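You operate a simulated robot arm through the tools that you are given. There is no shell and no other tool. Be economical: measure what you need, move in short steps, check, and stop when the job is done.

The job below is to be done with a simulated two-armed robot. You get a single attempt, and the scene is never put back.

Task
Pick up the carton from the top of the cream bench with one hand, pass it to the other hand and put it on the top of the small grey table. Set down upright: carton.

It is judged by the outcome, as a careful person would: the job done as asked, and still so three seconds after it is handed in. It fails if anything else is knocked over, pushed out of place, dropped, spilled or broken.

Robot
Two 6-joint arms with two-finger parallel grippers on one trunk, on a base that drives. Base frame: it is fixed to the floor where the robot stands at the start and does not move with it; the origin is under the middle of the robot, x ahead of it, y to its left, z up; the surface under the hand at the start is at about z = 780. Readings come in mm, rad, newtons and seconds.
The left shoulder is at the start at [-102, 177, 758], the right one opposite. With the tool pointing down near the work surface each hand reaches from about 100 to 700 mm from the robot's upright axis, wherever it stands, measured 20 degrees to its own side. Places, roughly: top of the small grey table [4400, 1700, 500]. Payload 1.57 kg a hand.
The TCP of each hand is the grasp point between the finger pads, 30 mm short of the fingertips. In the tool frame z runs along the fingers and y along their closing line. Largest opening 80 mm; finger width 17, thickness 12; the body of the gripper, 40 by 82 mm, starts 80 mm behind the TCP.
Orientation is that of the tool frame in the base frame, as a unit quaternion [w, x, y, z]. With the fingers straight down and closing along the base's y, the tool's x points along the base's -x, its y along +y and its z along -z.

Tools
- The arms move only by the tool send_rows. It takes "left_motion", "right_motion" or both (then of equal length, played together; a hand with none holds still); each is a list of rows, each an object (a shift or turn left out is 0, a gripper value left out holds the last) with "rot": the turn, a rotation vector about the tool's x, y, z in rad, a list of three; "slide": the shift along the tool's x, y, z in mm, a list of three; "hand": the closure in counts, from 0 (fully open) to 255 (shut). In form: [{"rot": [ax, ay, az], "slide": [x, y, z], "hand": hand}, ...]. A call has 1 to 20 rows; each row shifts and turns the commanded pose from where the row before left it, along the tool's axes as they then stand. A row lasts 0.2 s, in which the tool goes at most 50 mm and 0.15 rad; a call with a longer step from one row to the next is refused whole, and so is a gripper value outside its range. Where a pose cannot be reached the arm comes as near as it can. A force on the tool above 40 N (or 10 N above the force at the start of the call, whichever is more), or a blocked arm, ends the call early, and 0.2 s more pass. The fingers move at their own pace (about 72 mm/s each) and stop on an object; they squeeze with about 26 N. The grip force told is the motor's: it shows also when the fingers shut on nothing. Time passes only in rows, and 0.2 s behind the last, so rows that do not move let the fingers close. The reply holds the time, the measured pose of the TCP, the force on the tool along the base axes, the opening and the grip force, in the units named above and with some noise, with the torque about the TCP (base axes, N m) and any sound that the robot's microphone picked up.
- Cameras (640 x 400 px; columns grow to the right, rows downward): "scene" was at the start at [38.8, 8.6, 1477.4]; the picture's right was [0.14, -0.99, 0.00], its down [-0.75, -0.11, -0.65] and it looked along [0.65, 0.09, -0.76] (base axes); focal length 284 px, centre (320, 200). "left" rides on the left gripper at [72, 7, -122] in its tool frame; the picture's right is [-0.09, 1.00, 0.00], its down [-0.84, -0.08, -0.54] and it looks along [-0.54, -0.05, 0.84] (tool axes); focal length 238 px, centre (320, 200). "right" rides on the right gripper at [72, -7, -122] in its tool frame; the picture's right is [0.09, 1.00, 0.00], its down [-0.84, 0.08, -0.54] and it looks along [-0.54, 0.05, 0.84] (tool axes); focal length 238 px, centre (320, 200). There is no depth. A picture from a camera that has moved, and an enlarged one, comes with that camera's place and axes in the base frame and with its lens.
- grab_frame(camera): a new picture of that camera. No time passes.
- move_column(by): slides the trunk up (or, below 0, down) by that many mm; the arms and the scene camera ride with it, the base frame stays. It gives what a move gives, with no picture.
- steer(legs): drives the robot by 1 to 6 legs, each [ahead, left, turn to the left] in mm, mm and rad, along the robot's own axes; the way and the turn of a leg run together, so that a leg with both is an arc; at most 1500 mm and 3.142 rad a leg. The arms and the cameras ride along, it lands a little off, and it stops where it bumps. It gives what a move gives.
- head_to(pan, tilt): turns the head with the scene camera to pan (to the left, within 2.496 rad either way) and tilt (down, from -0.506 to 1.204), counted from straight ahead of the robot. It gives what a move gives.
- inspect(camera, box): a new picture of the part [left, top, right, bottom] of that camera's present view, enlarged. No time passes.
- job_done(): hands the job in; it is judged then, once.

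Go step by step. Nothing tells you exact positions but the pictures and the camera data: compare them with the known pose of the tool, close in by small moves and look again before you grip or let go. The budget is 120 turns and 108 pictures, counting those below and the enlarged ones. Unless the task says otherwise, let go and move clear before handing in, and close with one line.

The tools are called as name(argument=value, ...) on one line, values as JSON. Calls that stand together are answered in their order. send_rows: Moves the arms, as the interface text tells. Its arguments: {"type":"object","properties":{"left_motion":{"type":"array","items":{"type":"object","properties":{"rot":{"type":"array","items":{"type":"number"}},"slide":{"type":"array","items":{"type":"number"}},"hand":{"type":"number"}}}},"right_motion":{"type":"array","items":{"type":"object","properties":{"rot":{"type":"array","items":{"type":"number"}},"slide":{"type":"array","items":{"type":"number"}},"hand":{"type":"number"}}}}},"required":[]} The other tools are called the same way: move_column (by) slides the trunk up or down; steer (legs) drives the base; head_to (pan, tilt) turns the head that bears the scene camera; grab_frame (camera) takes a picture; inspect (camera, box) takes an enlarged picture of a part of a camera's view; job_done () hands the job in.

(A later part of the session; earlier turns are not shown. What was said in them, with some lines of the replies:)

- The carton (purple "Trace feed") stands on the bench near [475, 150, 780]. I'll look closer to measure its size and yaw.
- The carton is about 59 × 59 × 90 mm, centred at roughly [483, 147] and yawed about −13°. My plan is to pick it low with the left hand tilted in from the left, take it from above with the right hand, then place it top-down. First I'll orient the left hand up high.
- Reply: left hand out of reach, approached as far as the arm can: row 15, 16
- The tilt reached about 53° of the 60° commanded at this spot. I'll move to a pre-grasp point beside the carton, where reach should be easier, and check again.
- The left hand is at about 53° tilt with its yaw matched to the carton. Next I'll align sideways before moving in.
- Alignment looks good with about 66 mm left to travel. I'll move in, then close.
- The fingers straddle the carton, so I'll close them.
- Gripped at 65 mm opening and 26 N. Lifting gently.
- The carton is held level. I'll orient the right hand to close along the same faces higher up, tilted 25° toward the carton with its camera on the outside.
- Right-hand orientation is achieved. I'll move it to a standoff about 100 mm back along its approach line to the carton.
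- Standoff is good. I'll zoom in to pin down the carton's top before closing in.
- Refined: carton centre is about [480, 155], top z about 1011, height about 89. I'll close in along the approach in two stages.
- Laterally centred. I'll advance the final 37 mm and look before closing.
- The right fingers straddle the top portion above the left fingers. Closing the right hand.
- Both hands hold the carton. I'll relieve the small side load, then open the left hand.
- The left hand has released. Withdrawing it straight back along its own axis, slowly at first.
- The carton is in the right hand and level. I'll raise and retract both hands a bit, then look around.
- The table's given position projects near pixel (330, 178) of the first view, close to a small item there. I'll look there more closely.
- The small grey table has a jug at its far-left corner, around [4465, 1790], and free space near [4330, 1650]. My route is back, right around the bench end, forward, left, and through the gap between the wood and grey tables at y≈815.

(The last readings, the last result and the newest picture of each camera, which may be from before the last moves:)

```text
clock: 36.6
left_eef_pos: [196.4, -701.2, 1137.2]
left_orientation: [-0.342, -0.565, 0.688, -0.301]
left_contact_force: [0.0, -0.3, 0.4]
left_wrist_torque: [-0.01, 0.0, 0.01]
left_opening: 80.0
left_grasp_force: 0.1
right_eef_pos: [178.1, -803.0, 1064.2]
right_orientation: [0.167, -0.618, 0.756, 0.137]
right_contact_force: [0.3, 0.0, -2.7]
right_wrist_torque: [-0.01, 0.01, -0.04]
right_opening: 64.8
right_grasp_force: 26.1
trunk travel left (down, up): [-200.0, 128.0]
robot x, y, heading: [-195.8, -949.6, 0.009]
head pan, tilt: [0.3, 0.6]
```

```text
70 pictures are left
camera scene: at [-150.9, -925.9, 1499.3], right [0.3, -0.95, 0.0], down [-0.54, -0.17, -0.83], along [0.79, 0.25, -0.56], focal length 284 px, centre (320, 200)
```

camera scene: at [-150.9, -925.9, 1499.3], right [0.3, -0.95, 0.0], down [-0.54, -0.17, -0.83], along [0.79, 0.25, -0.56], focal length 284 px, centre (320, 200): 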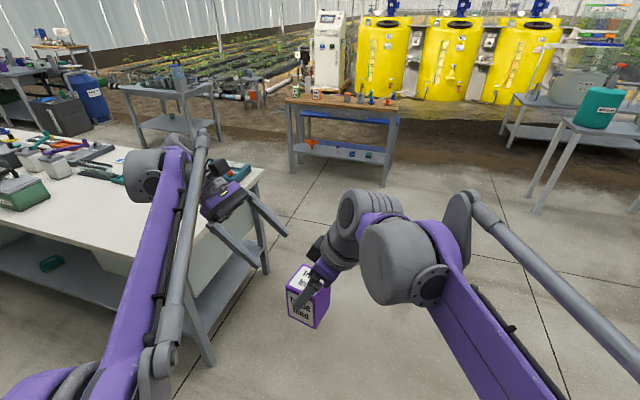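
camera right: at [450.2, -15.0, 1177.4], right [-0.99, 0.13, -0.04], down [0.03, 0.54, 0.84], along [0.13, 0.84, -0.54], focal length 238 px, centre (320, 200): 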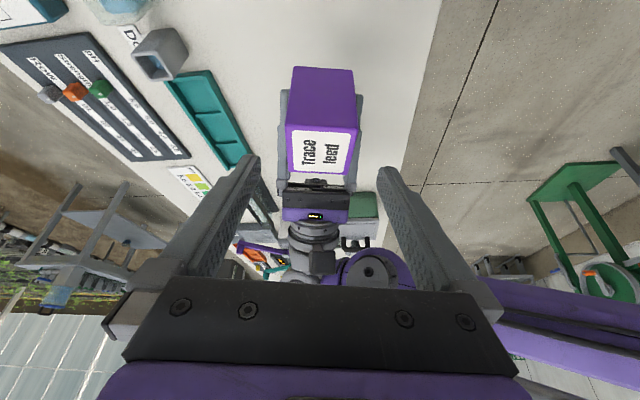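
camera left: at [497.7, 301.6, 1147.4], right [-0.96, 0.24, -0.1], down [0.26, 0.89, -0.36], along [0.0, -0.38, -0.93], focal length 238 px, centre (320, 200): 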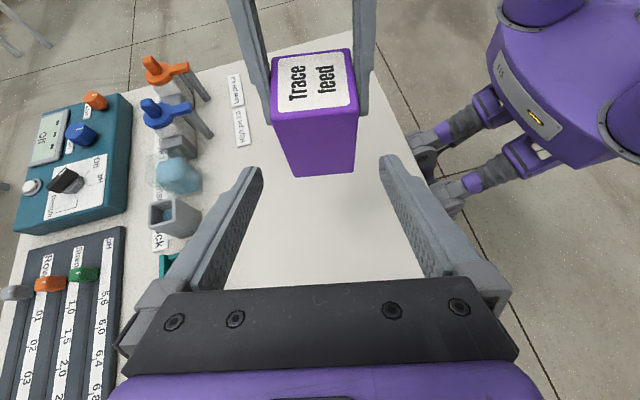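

The way ahead on the right side of the bench is clear. Driving forward to x≈1500.

steer(legs=[[850, 0, 0], [850, 0, 0]])

head_to(pan=0.7, tilt=0.6)

grab_frame(camera="scene")

head_to(pan=1.6, tilt=0.6)

grab_frame(camera="scene")

```text
clock: 45.3
left_eef_pos: [1901.7, -690.3, 1136.9]
left_orientation: [-0.342, -0.564, 0.689, -0.301]
left_contact_force: [0.5, 0.2, 0.0]
left_wrist_torque: [-0.01, -0.01, 0.01]
left_opening: 80.0
left_grasp_force: 0.1
right_eef_pos: [1884.2, -793.7, 1063.6]
right_orientation: [0.167, -0.618, 0.756, 0.136]
right_contact_force: [1.2, 0.6, -3.3]
right_wrist_torque: [-0.04, 0.04, 0.01]
right_opening: 65.0
right_grasp_force: 26.3
trunk travel left (down, up): [-200.0, 128.0]
robot x, y, heading: [1508.3, -939.0, 0.007]
head pan, tilt: [0.3, 0.6]
```

```text
clock: 46.2
left_eef_pos: [1900.3, -690.9, 1136.2]
left_orientation: [-0.343, -0.563, 0.689, -0.3]
left_contact_force: [-0.7, 0.3, -1.1]
left_wrist_torque: [-0.01, -0.01, 0.02]
left_opening: 80.0
left_grasp_force: 0.0
right_eef_pos: [1883.8, -793.6, 1063.8]
right_orientation: [0.167, -0.618, 0.756, 0.136]
right_contact_force: [0.4, -0.5, -3.3]
right_wrist_torque: [-0.02, 0.0, -0.03]
right_opening: 64.6
right_grasp_force: 26.1
trunk travel left (down, up): [-200.0, 128.0]
robot x, y, heading: [1510.0, -938.8, 0.006]
head pan, tilt: [0.7, 0.6]
```

```text
69 pictures are left
camera scene: at [1537.2, -884.8, 1499.2], right [0.65, -0.76, 0.0], down [-0.43, -0.37, -0.82], along [0.63, 0.54, -0.57], focal length 284 px, centre (320, 200)
```

scene: 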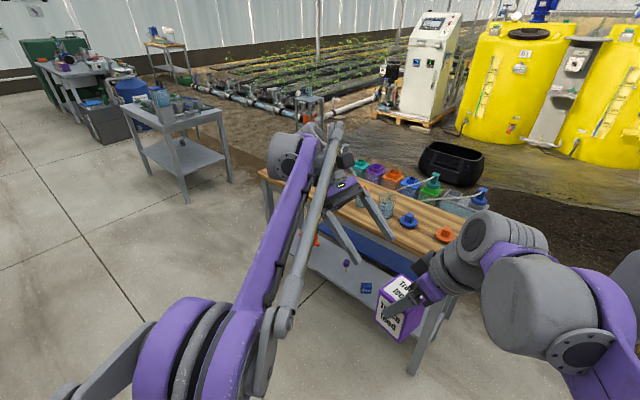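

```text
clock: 47.4
left_eef_pos: [1901.4, -691.9, 1137.0]
left_orientation: [-0.343, -0.563, 0.689, -0.301]
left_contact_force: [-0.1, -0.2, -0.3]
left_wrist_torque: [0.03, -0.01, -0.02]
left_opening: 79.8
left_grasp_force: 0.1
right_eef_pos: [1883.3, -792.8, 1062.7]
right_orientation: [0.166, -0.617, 0.757, 0.136]
right_contact_force: [0.1, 0.3, -3.6]
right_wrist_torque: [0.0, 0.0, 0.0]
right_opening: 64.8
right_grasp_force: 25.5
trunk travel left (down, up): [-200.0, 128.0]
robot x, y, heading: [1507.9, -940.5, 0.006]
head pan, tilt: [1.6, 0.6]
```

```text
68 pictures are left
camera scene: at [1466.8, -853.8, 1499.2], right [1.0, 0.04, 0.0], down [0.02, -0.56, -0.83], along [-0.03, 0.82, -0.56], focal length 284 px, centre (320, 200)
```

scene: 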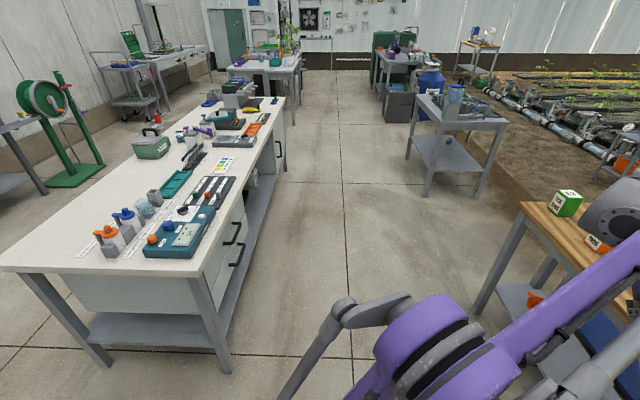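

Clearance between the bench and the wood table is fine. Sliding left to y≈815.

steer(legs=[[0, 880, 0], [0, 875, 0]])

head_to(pan=0.1, tilt=0.5)

grab_frame(camera="scene")

```text
clock: 63.0
left_eef_pos: [1895.4, 1050.6, 1136.5]
left_orientation: [-0.344, -0.562, 0.69, -0.3]
left_contact_force: [0.4, 0.3, 0.8]
left_wrist_torque: [0.0, -0.02, -0.01]
left_opening: 80.1
left_grasp_force: 0.1
right_eef_pos: [1877.5, 949.1, 1064.2]
right_orientation: [0.168, -0.616, 0.758, 0.136]
right_contact_force: [0.0, -0.6, -3.2]
right_wrist_torque: [-0.03, 0.01, 0.03]
right_opening: 64.8
right_grasp_force: 25.6
trunk travel left (down, up): [-200.0, 128.0]
robot x, y, heading: [1496.2, 805.9, 0.003]
head pan, tilt: [1.6, 0.6]
```

```text
clock: 64.6
left_eef_pos: [1894.8, 1052.0, 1136.8]
left_orientation: [-0.343, -0.563, 0.69, -0.3]
left_contact_force: [-0.8, 0.6, 0.4]
left_wrist_torque: [-0.06, -0.02, 0.02]
left_opening: 80.1
left_grasp_force: 0.1
right_eef_pos: [1877.3, 949.7, 1063.6]
right_orientation: [0.168, -0.615, 0.758, 0.135]
right_contact_force: [0.3, 0.0, -3.8]
right_wrist_torque: [-0.04, -0.01, 0.0]
right_opening: 65.0
right_grasp_force: 26.0
trunk travel left (down, up): [-200.0, 128.0]
robot x, y, heading: [1499.4, 803.0, 0.002]
head pan, tilt: [0.099, 0.499]
```

```text
67 pictures are left
camera scene: at [1553.6, 811.1, 1508.3], right [0.1, -0.99, 0.0], down [-0.48, -0.05, -0.88], along [0.87, 0.09, -0.48], focal length 284 px, centre (320, 200)
```

scene: 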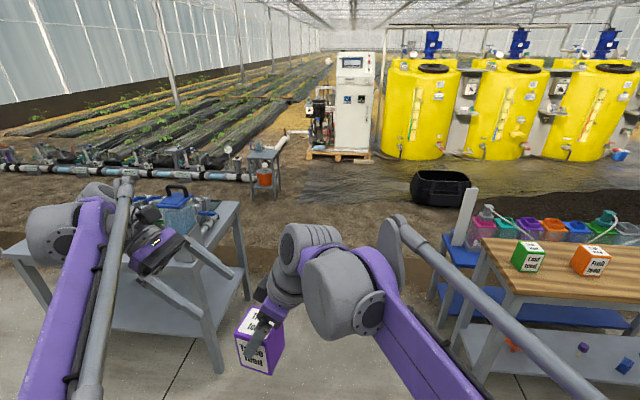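

The gap is centred near y≈800, so I'm driving through to x≈3450.

steer(legs=[[1000, 0, 0], [950, 0, 0]])

head_to(pan=0.75, tilt=0.6)

grab_frame(camera="scene")

head_to(pan=1.7, tilt=0.7)

grab_frame(camera="scene")

```text
clock: 74.4
left_eef_pos: [3845.4, 1071.5, 1137.2]
left_orientation: [-0.342, -0.566, 0.687, -0.302]
left_contact_force: [-0.1, -0.5, -0.6]
left_wrist_torque: [-0.04, 0.01, -0.04]
left_opening: 80.0
left_grasp_force: 0.1
right_eef_pos: [3828.5, 971.1, 1062.4]
right_orientation: [0.166, -0.62, 0.755, 0.137]
right_contact_force: [-0.1, 0.0, -3.1]
right_wrist_torque: [-0.01, 0.02, -0.01]
right_opening: 64.7
right_grasp_force: 26.3
trunk travel left (down, up): [-200.0, 128.0]
robot x, y, heading: [3454.6, 817.1, 0.013]
head pan, tilt: [0.099, 0.499]
```

```text
clock: 75.4
left_eef_pos: [3845.1, 1071.6, 1137.7]
left_orientation: [-0.341, -0.566, 0.688, -0.301]
left_contact_force: [-0.4, -0.5, 0.3]
left_wrist_torque: [0.03, 0.01, 0.0]
left_opening: 80.0
left_grasp_force: 0.0
right_eef_pos: [3829.4, 969.3, 1064.1]
right_orientation: [0.167, -0.62, 0.754, 0.137]
right_contact_force: [1.0, 0.9, -3.3]
right_wrist_torque: [-0.05, -0.01, -0.07]
right_opening: 64.9
right_grasp_force: 26.4
trunk travel left (down, up): [-200.0, 128.0]
robot x, y, heading: [3456.3, 820.5, 0.01]
head pan, tilt: [0.75, 0.6]
```

```text
66 pictures are left
camera scene: at [3479.9, 878.8, 1499.2], right [0.69, -0.72, 0.0], down [-0.41, -0.39, -0.83], along [0.6, 0.57, -0.56], focal length 284 px, centre (320, 200)
```

scene: 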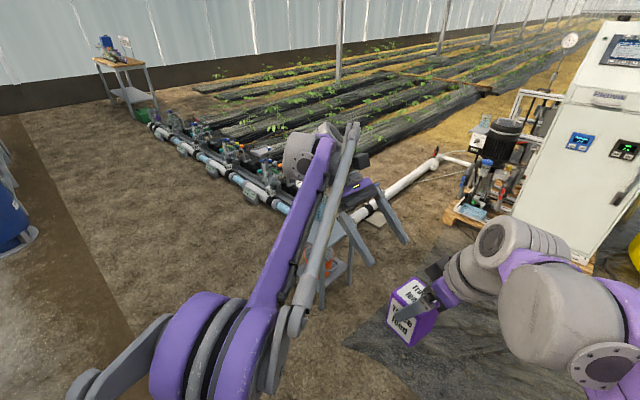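

```text
clock: 76.6
left_eef_pos: [3844.2, 1070.7, 1138.4]
left_orientation: [-0.341, -0.566, 0.686, -0.303]
left_contact_force: [-0.9, 0.5, 0.2]
left_wrist_torque: [0.0, 0.0, -0.01]
left_opening: 80.1
left_grasp_force: 0.1
right_eef_pos: [3828.7, 970.1, 1064.1]
right_orientation: [0.167, -0.62, 0.755, 0.136]
right_contact_force: [0.7, -0.9, -4.0]
right_wrist_torque: [-0.01, 0.01, -0.04]
right_opening: 64.9
right_grasp_force: 26.0
trunk travel left (down, up): [-200.0, 128.0]
robot x, y, heading: [3455.6, 822.4, 0.013]
head pan, tilt: [1.7, 0.7]
```

```text
65 pictures are left
camera scene: at [3404.0, 901.9, 1490.6], right [0.99, 0.14, 0.0], down [0.09, -0.64, -0.77], along [-0.11, 0.76, -0.64], focal length 284 px, centre (320, 200)
```

scene: 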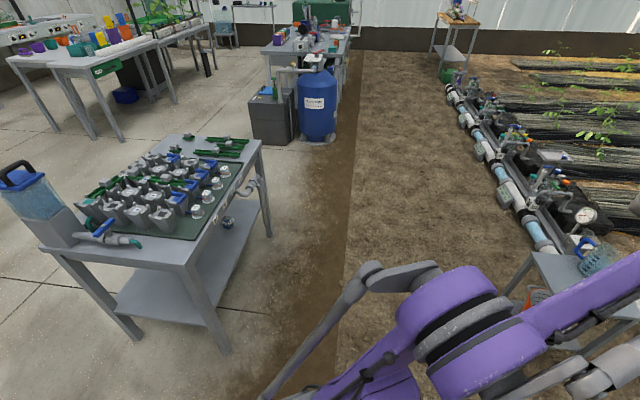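

The area between the grey table and the small table is clear. Sliding left to line up with the small table.

steer(legs=[[0, 830, -0.012]])

head_to(pan=0.0, tilt=0.75)

grab_frame(camera="scene")

```text
clock: 84.2
left_eef_pos: [3840.5, 1891.5, 1137.8]
left_orientation: [-0.342, -0.564, 0.689, -0.301]
left_contact_force: [-0.7, -0.2, -0.1]
left_wrist_torque: [0.02, -0.01, 0.02]
left_opening: 79.8
left_grasp_force: 0.0
right_eef_pos: [3822.0, 1790.2, 1063.8]
right_orientation: [0.167, -0.617, 0.757, 0.136]
right_contact_force: [-0.9, 0.1, -3.8]
right_wrist_torque: [0.0, 0.03, -0.02]
right_opening: 64.8
right_grasp_force: 26.1
trunk travel left (down, up): [-200.0, 128.0]
robot x, y, heading: [3449.1, 1644.4, 0.003]
head pan, tilt: [1.7, 0.7]
```

```text
clock: 86.0
left_eef_pos: [3840.3, 1892.1, 1136.4]
left_orientation: [-0.342, -0.564, 0.689, -0.3]
left_contact_force: [-0.1, 0.0, 0.0]
left_wrist_torque: [0.05, 0.03, 0.02]
left_opening: 80.0
left_grasp_force: 0.1
right_eef_pos: [3822.8, 1789.9, 1063.9]
right_orientation: [0.167, -0.616, 0.758, 0.136]
right_contact_force: [0.6, 0.3, -3.3]
right_wrist_torque: [-0.04, 0.04, -0.01]
right_opening: 64.9
right_grasp_force: 26.2
trunk travel left (down, up): [-200.0, 128.0]
robot x, y, heading: [3449.3, 1645.3, 0.002]
head pan, tilt: [0.0, 0.75]
```

```text
64 pictures are left
camera scene: at [3491.5, 1642.2, 1486.3], right [0.01, -1.0, 0.0], down [-0.68, 0.0, -0.73], along [0.73, 0.0, -0.68], focal length 284 px, centre (320, 200)
```

scene: 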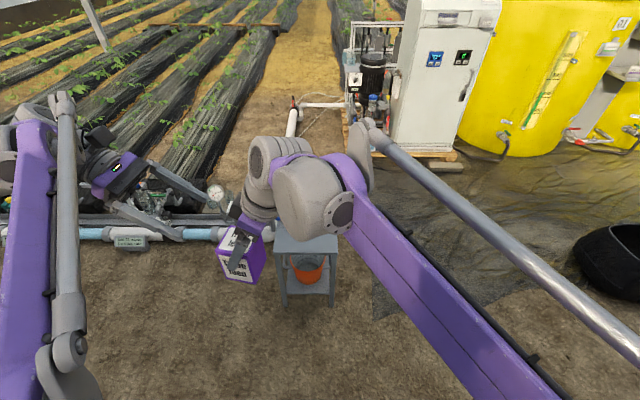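

The table front edge is at x≈4223, spanning y≈1566–1825, with the jug hidden behind the arm. Driving forward 380 mm, then checking.

steer(legs=[[385, 0, 0]])

send_rows(right_motion=[{"slide": [22.2, -5.2, -10.4]}, {"slide": [26, -6, -12]}, {"slide": [26, -6, -12]}, {"slide": [26, -6, -12]}, {"slide": [26, -6, -12]}, {"slide": [26, -6, -12]}])

head_to(pan=0.0, tilt=0.95)

grab_frame(camera="scene")

grab_frame(camera="left")

grab_frame(camera="right")

```text
clock: 88.4
left_eef_pos: [4223.6, 1896.5, 1138.2]
left_orientation: [-0.343, -0.564, 0.688, -0.3]
left_contact_force: [-0.1, 0.9, 0.5]
left_wrist_torque: [0.0, -0.01, -0.02]
left_opening: 79.8
left_grasp_force: 0.1
right_eef_pos: [4207.7, 1794.4, 1064.2]
right_orientation: [0.167, -0.618, 0.756, 0.137]
right_contact_force: [0.2, -0.4, -3.0]
right_wrist_torque: [-0.02, 0.0, 0.02]
right_opening: 64.9
right_grasp_force: 25.5
trunk travel left (down, up): [-200.0, 128.0]
robot x, y, heading: [3830.6, 1647.9, 0.009]
head pan, tilt: [0.0, 0.75]
```

```text
clock: 89.8
left_eef_pos: [4223.6, 1896.3, 1136.5]
left_orientation: [-0.342, -0.565, 0.688, -0.301]
left_contact_force: [0.0, 0.4, -0.9]
left_wrist_torque: [-0.03, -0.02, 0.01]
left_opening: 79.8
left_grasp_force: 0.0
right_eef_pos: [4209.1, 1623.1, 1064.0]
right_orientation: [0.168, -0.618, 0.756, 0.137]
right_contact_force: [-0.3, 0.3, -2.8]
right_wrist_torque: [-0.03, 0.01, 0.02]
right_opening: 64.7
right_grasp_force: 25.5
trunk travel left (down, up): [-200.0, 128.0]
robot x, y, heading: [3829.7, 1649.5, 0.009]
head pan, tilt: [0.0, 0.75]
```

```text
clock: 90.5
left_eef_pos: [4224.6, 1896.8, 1137.4]
left_orientation: [-0.342, -0.565, 0.688, -0.3]
left_contact_force: [-0.5, -0.7, -0.1]
left_wrist_torque: [-0.01, 0.0, -0.01]
left_opening: 79.7
left_grasp_force: 0.0
right_eef_pos: [4208.3, 1623.8, 1063.1]
right_orientation: [0.167, -0.618, 0.756, 0.136]
right_contact_force: [-0.3, 0.6, -3.6]
right_wrist_torque: [-0.05, -0.02, -0.04]
right_opening: 64.7
right_grasp_force: 26.3
trunk travel left (down, up): [-200.0, 128.0]
robot x, y, heading: [3831.5, 1643.7, 0.012]
head pan, tilt: [0.0, 0.949]
```

```text
63 pictures are left
camera scene: at [3866.6, 1645.0, 1470.9], right [0.01, -1.0, 0.0], down [-0.81, -0.01, -0.58], along [0.58, 0.01, -0.81], focal length 284 px, centre (320, 200)
```

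scene: 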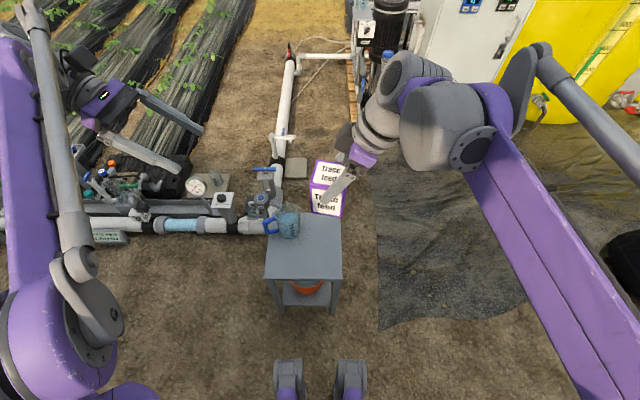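

```text
62 pictures are left
camera left: at [4225.6, 1953.0, 1265.3], right [-0.97, 0.23, -0.1], down [0.25, 0.9, -0.36], along [0.01, -0.37, -0.93], focal length 238 px, centre (320, 200)
```

left: 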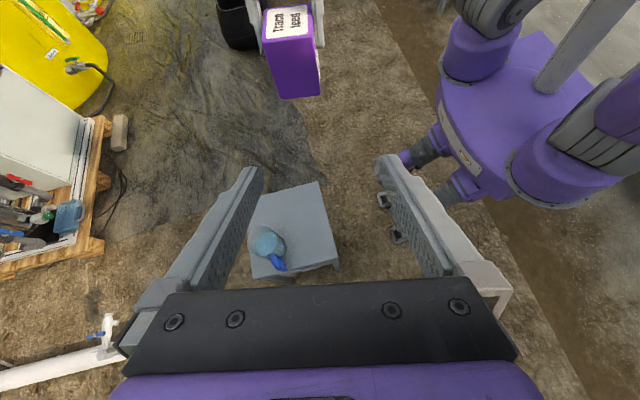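

```text
61 pictures are left
camera right: at [4191.5, 1509.2, 1144.2], right [-0.99, 0.12, -0.04], down [0.03, 0.54, 0.84], along [0.12, 0.84, -0.53], focal length 238 px, centre (320, 200)
```

right: 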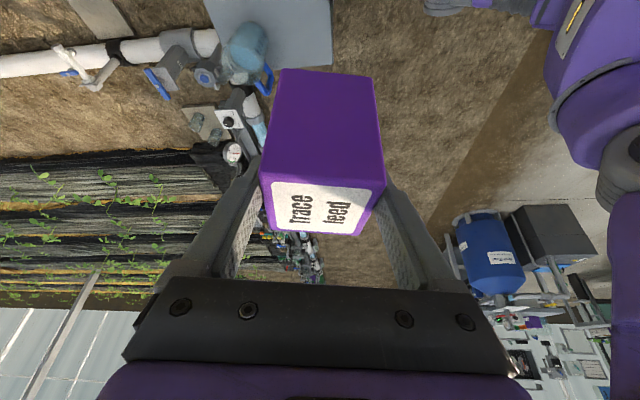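

Table top spans x≈4225–4497 and y≈1575–1846, with the jug near [4430, 1775]. I'll put the carton at about [4310, 1655], so I'm lowering the trunk and positioning above that spot.

move_column(by=-200)

send_rows(right_motion=[{"slide": [-9.25, -23.3, 4.3]}, {"slide": [-9.25, -23.3, 4.3]}, {"slide": [-9.25, -23.3, 4.3]}, {"slide": [-9.25, -23.3, 4.3]}])

grab_frame(camera="scene")

grab_frame(camera="left")

```text
clock: 92.7
left_eef_pos: [4223.6, 1897.0, 938.2]
left_orientation: [-0.341, -0.565, 0.688, -0.3]
left_contact_force: [0.2, 0.3, 0.5]
left_wrist_torque: [-0.01, 0.01, -0.02]
left_opening: 79.8
left_grasp_force: 0.0
right_eef_pos: [4206.2, 1623.6, 863.5]
right_orientation: [0.167, -0.618, 0.756, 0.137]
right_contact_force: [0.9, -0.1, -2.7]
right_wrist_torque: [-0.05, 0.01, 0.05]
right_opening: 65.0
right_grasp_force: 26.2
trunk travel left (down, up): [0.0, 328.0]
robot x, y, heading: [3826.0, 1645.5, 0.007]
head pan, tilt: [0.0, 0.949]
```

```text
clock: 93.7
left_eef_pos: [4225.2, 1895.7, 938.3]
left_orientation: [-0.343, -0.565, 0.688, -0.301]
left_contact_force: [-0.4, 0.5, -0.7]
left_wrist_torque: [0.01, -0.02, 0.02]
left_opening: 79.8
left_grasp_force: 0.2
right_eef_pos: [4308.6, 1644.7, 863.3]
right_orientation: [0.167, -0.618, 0.756, 0.137]
right_contact_force: [0.3, -0.2, -3.2]
right_wrist_torque: [0.03, 0.01, -0.01]
right_opening: 64.7
right_grasp_force: 25.8
trunk travel left (down, up): [0.0, 328.0]
robot x, y, heading: [3829.7, 1644.6, 0.014]
head pan, tilt: [0.0, 0.949]
```

```text
60 pictures are left
camera scene: at [3914.9, 1645.5, 1269.4], right [0.01, -1.0, 0.0], down [-0.81, -0.01, -0.58], along [0.58, 0.01, -0.81], focal length 284 px, centre (320, 200)
```

scene: 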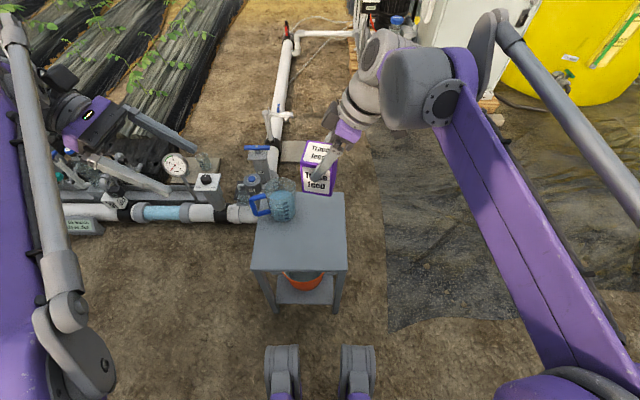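

```text
59 pictures are left
camera left: at [4226.1, 1953.0, 1065.2], right [-0.97, 0.23, -0.1], down [0.25, 0.9, -0.36], along [0.01, -0.37, -0.93], focal length 238 px, centre (320, 200)
```

left: 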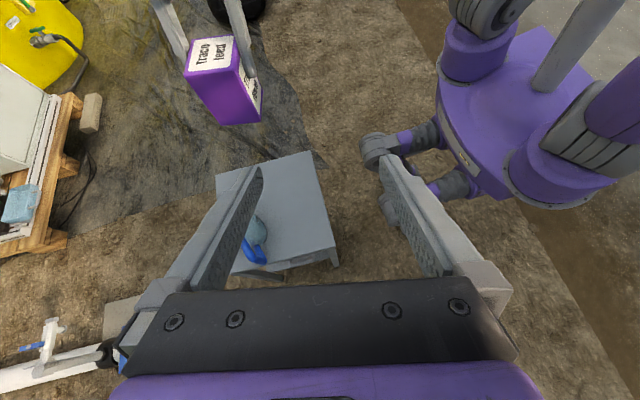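

The carton is above the free area of the table, clear of the jug. Descending 200 mm and checking.

send_rows(right_motion=[{"slide": [10.6, 0, 22.65]}, {"slide": [10.6, 0, 22.65]}, {"slide": [10.6, 0, 22.65]}, {"slide": [10.6, 0, 22.65]}, {"slide": [10.6, 0, 22.65]}, {"slide": [10.6, 0, 22.65]}, {"slide": [10.6, 0, 22.65]}, {"slide": [10.6, 0, 22.65]}])

inspect(camera="scene", box=[220, 120, 400, 300])

grab_frame(camera="left")

grab_frame(camera="right")

```text
clock: 95.5
left_eef_pos: [4224.3, 1897.0, 937.0]
left_orientation: [-0.341, -0.565, 0.688, -0.3]
left_contact_force: [0.2, 0.4, 0.1]
left_wrist_torque: [0.01, 0.02, -0.01]
left_opening: 79.9
left_grasp_force: 0.1
right_eef_pos: [4307.4, 1644.1, 664.1]
right_orientation: [0.167, -0.619, 0.755, 0.137]
right_contact_force: [0.4, -0.1, -3.6]
right_wrist_torque: [-0.05, 0.02, -0.02]
right_opening: 64.7
right_grasp_force: 25.8
trunk travel left (down, up): [0.0, 328.0]
robot x, y, heading: [3831.1, 1646.3, 0.012]
head pan, tilt: [0.0, 0.949]
```

```text
2.22 times, centred on (310, 210) of scene
camera zoom: at [3914.6, 1645.5, 1269.5], right [0.01, -1.0, 0.0], down [-0.81, -0.01, -0.58], along [0.58, 0.01, -0.81], focal length 630 px, centre (342, 178)
```

zoom: 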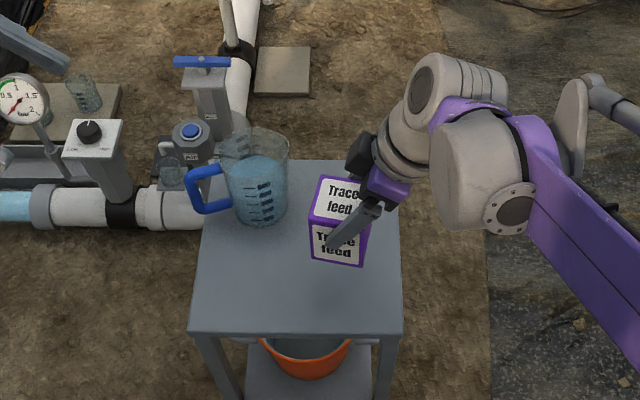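

```text
57 pictures are left
camera left: at [4225.8, 1953.0, 1065.3], right [-0.97, 0.23, -0.1], down [0.25, 0.9, -0.36], along [0.01, -0.37, -0.93], focal length 238 px, centre (320, 200)
```

left: 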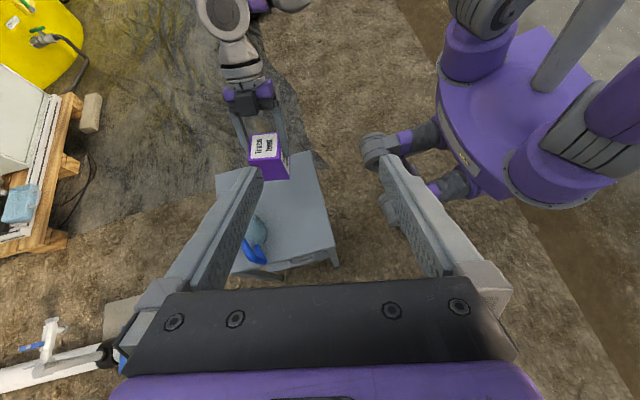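

```text
56 pictures are left
camera right: at [4290.9, 1529.4, 743.8], right [-0.99, 0.12, -0.04], down [0.03, 0.54, 0.84], along [0.12, 0.84, -0.53], focal length 238 px, centre (320, 200)
```

right: 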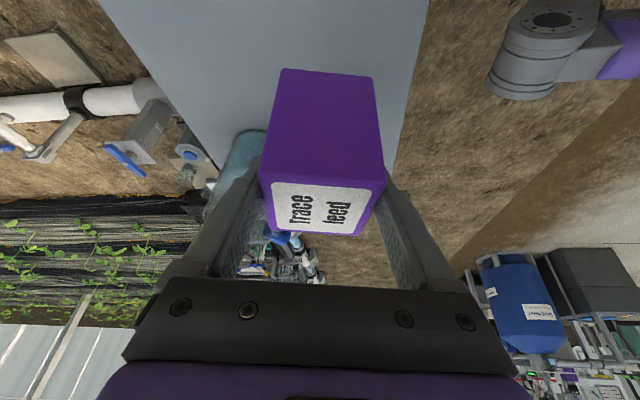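

Clear of the jug, with about 80 mm left. Descending most of the way, then in small steps while watching the force.

send_rows(right_motion=[{"slide": [8.46, 0, 18.1]}, {"slide": [8.46, 0, 18.1]}, {"slide": [6.3, 0, 13.6]}, {"slide": [3.4, 0, 7.2]}])

inspect(camera="scene", box=[220, 120, 400, 300])

grab_frame(camera="right")

```text
clock: 96.5
left_eef_pos: [4224.5, 1896.9, 937.0]
left_orientation: [-0.342, -0.565, 0.688, -0.301]
left_contact_force: [0.0, 0.4, 0.1]
left_wrist_torque: [0.0, -0.02, 0.01]
left_opening: 80.2
left_grasp_force: 0.1
right_eef_pos: [4307.5, 1644.0, 601.1]
right_orientation: [0.167, -0.619, 0.756, 0.137]
right_contact_force: [0.0, -0.3, -3.5]
right_wrist_torque: [-0.04, 0.0, 0.01]
right_opening: 64.8
right_grasp_force: 26.3
trunk travel left (down, up): [0.0, 328.0]
robot x, y, heading: [3833.8, 1647.4, 0.011]
head pan, tilt: [0.0, 0.949]
```

```text
2.22 times, centred on (310, 210) of scene
camera zoom: at [3914.5, 1645.5, 1269.5], right [0.01, -1.0, 0.0], down [-0.81, -0.01, -0.58], along [0.58, 0.01, -0.81], focal length 630 px, centre (342, 178)
```

zoom: 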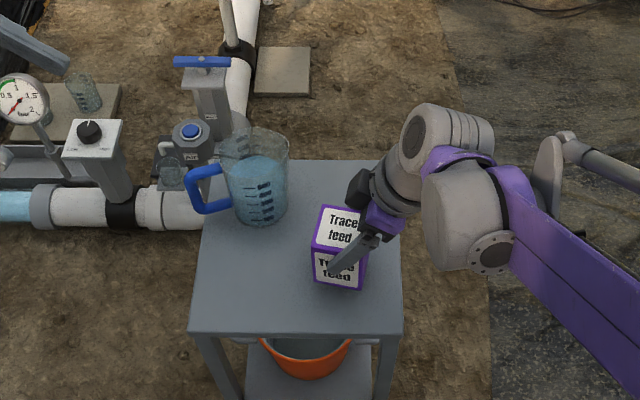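

```text
54 pictures are left
camera right: at [4290.5, 1529.1, 681.1], right [-0.99, 0.12, -0.04], down [0.03, 0.54, 0.84], along [0.12, 0.84, -0.53], focal length 238 px, centre (320, 200)
```

right: 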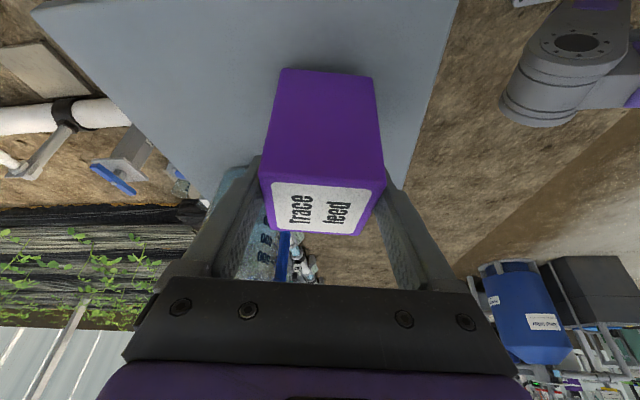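

Contact is expected near TCP z≈583. Lowering 14 mm, then fine steps.

send_rows(right_motion=[{"slide": [1.7, 0, 3.6]}, {"slide": [1.7, 0, 3.6]}, {"slide": [1.27, 0, 2.7]}, {"slide": [0.85, 0, 1.8]}, {"slide": [0.42, 0, 0.9]}])

```text
clock: 97.7
left_eef_pos: [4224.5, 1896.5, 937.6]
left_orientation: [-0.341, -0.565, 0.688, -0.301]
left_contact_force: [0.7, 0.3, 0.4]
left_wrist_torque: [-0.02, -0.04, 0.04]
left_opening: 79.9
left_grasp_force: 0.0
right_eef_pos: [4307.6, 1644.3, 585.9]
right_orientation: [0.166, -0.618, 0.756, 0.136]
right_contact_force: [-0.6, 1.4, -3.7]
right_wrist_torque: [0.0, 0.02, -0.02]
right_opening: 64.9
right_grasp_force: 26.3
trunk travel left (down, up): [0.0, 328.0]
robot x, y, heading: [3833.4, 1648.6, 0.012]
head pan, tilt: [0.0, 0.949]
```

send_rows(right_motion=[{"slide": [0.42, 0, 0.9]}, {"slide": [0.42, 0, 0.9]}, {}])

inspect(camera="right", box=[240, 40, 400, 140])

```text
clock: 98.5
left_eef_pos: [4224.2, 1897.2, 937.4]
left_orientation: [-0.342, -0.565, 0.688, -0.301]
left_contact_force: [0.2, -1.0, 0.2]
left_wrist_torque: [0.03, 0.0, -0.01]
left_opening: 80.3
left_grasp_force: 0.0
right_eef_pos: [4307.8, 1644.0, 584.3]
right_orientation: [0.167, -0.619, 0.755, 0.137]
right_contact_force: [0.1, 0.4, -3.2]
right_wrist_torque: [-0.03, 0.03, 0.01]
right_opening: 64.7
right_grasp_force: 25.9
trunk travel left (down, up): [0.0, 328.0]
robot x, y, heading: [3835.8, 1645.0, 0.012]
head pan, tilt: [0.0, 0.949]
```

```text
4.00 times, centred on (320, 90) of right
camera zoom: at [4290.8, 1529.0, 665.4], right [-0.99, 0.12, -0.04], down [0.03, 0.54, 0.84], along [0.12, 0.84, -0.53], focal length 953 px, centre (320, 640)
```

zoom: 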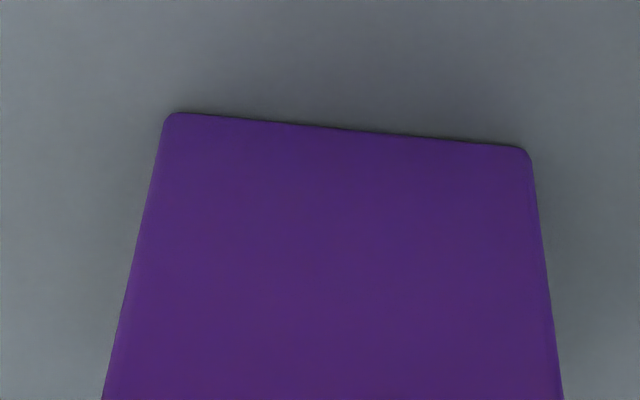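

Very close to touching. Continuing in 1 mm steps.

send_rows(right_motion=[{"slide": [0.42, 0, 0.9]}, {"slide": [0.42, 0, 0.9]}, {}])

```text
clock: 99.3
left_eef_pos: [4223.4, 1897.2, 937.8]
left_orientation: [-0.342, -0.564, 0.689, -0.301]
left_contact_force: [-0.2, 0.3, 0.8]
left_wrist_torque: [0.01, -0.01, -0.01]
left_opening: 80.0
left_grasp_force: 0.1
right_eef_pos: [4308.2, 1643.9, 583.0]
right_orientation: [0.168, -0.618, 0.756, 0.137]
right_contact_force: [5.2, -3.8, 21.8]
right_wrist_torque: [0.16, 0.11, -0.04]
right_opening: 64.9
right_grasp_force: 26.4
trunk travel left (down, up): [0.0, 328.0]
robot x, y, heading: [3830.0, 1647.9, 0.009]
head pan, tilt: [0.0, 0.949]
```

Contact made, at 22 N. I'll ease back slightly and then release.

send_rows(right_motion=[{"slide": [-0.25, 0, -0.54]}, {}, {"hand": 0}, {}, {}, {}])

grab_frame(camera="right")

inspect(camera="scene", box=[220, 120, 400, 300])

```text
clock: 100.7
left_eef_pos: [4224.1, 1896.3, 937.7]
left_orientation: [-0.342, -0.565, 0.688, -0.301]
left_contact_force: [-0.4, -1.7, -0.5]
left_wrist_torque: [-0.01, 0.0, -0.01]
left_opening: 80.2
left_grasp_force: 0.1
right_eef_pos: [4307.6, 1644.1, 583.9]
right_orientation: [0.167, -0.618, 0.756, 0.136]
right_contact_force: [0.2, 0.1, -0.8]
right_wrist_torque: [-0.03, -0.01, -0.04]
right_opening: 80.1
right_grasp_force: 0.0
trunk travel left (down, up): [0.0, 328.0]
robot x, y, heading: [3831.2, 1646.2, 0.011]
head pan, tilt: [0.0, 0.949]
```

```text
52 pictures are left
camera right: at [4290.6, 1529.0, 664.2], right [-0.99, 0.12, -0.04], down [0.03, 0.54, 0.84], along [0.12, 0.84, -0.53], focal length 238 px, centre (320, 200)
```

right: 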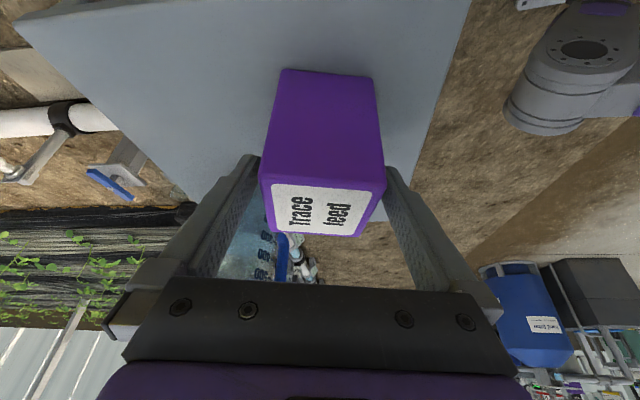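

```text
2.22 times, centred on (310, 210) of scene
camera zoom: at [3914.2, 1645.5, 1269.5], right [0.01, -1.0, 0.0], down [-0.81, -0.01, -0.58], along [0.58, 0.01, -0.81], focal length 630 px, centre (342, 178)
```

zoom: 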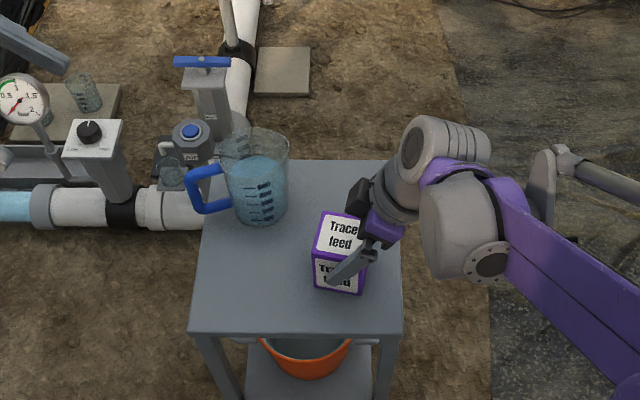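

Released and standing upright. Backing the right hand out along its own axis, then up.

send_rows(right_motion=[{"slide": [0, 0, -8]}, {"slide": [0, 0, -16]}, {"slide": [0, 0, -25]}, {"slide": [0, 0, -30]}, {"slide": [0, 0, -30]}, {"slide": [0, 0, -35]}, {"slide": [0, 0, -35]}, {}])

inspect(camera="scene", box=[220, 120, 400, 300])

grab_frame(camera="right")

```text
clock: 102.5
left_eef_pos: [4224.2, 1896.5, 936.9]
left_orientation: [-0.343, -0.565, 0.688, -0.3]
left_contact_force: [-0.2, -1.0, 0.5]
left_wrist_torque: [0.02, 0.0, -0.02]
left_opening: 80.0
left_grasp_force: 0.2
right_eef_pos: [4293.5, 1569.6, 745.0]
right_orientation: [0.167, -0.618, 0.756, 0.136]
right_contact_force: [0.1, 0.5, -0.9]
right_wrist_torque: [0.0, 0.02, 0.01]
right_opening: 80.0
right_grasp_force: 0.0
trunk travel left (down, up): [0.0, 328.0]
robot x, y, heading: [3827.7, 1647.0, 0.011]
head pan, tilt: [0.0, 0.949]
```

```text
2.22 times, centred on (310, 210) of scene
camera zoom: at [3914.3, 1645.5, 1269.5], right [0.01, -1.0, 0.0], down [-0.81, -0.01, -0.58], along [0.58, 0.01, -0.81], focal length 630 px, centre (342, 178)
```

zoom: 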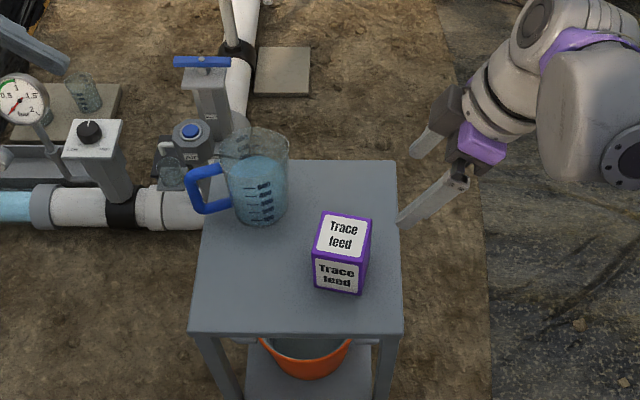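

```text
49 pictures are left
camera right: at [4275.6, 1454.9, 826.9], right [-0.99, 0.12, -0.04], down [0.03, 0.54, 0.84], along [0.12, 0.84, -0.53], focal length 238 px, centre (320, 200)
```

right: 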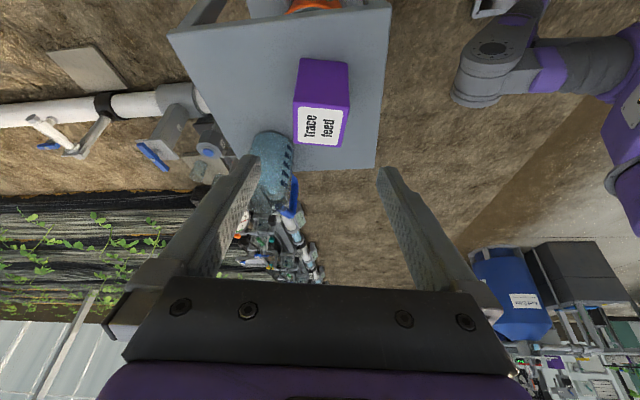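

The carton stands upright on the small grey table, the jug is undisturbed, and both hands are clear. Handing in.

job_done()

```text
The job is handed in.
```

The carton was picked up with the left hand, passed to the right hand and set down upright on the small grey table, with nothing else disturbed.
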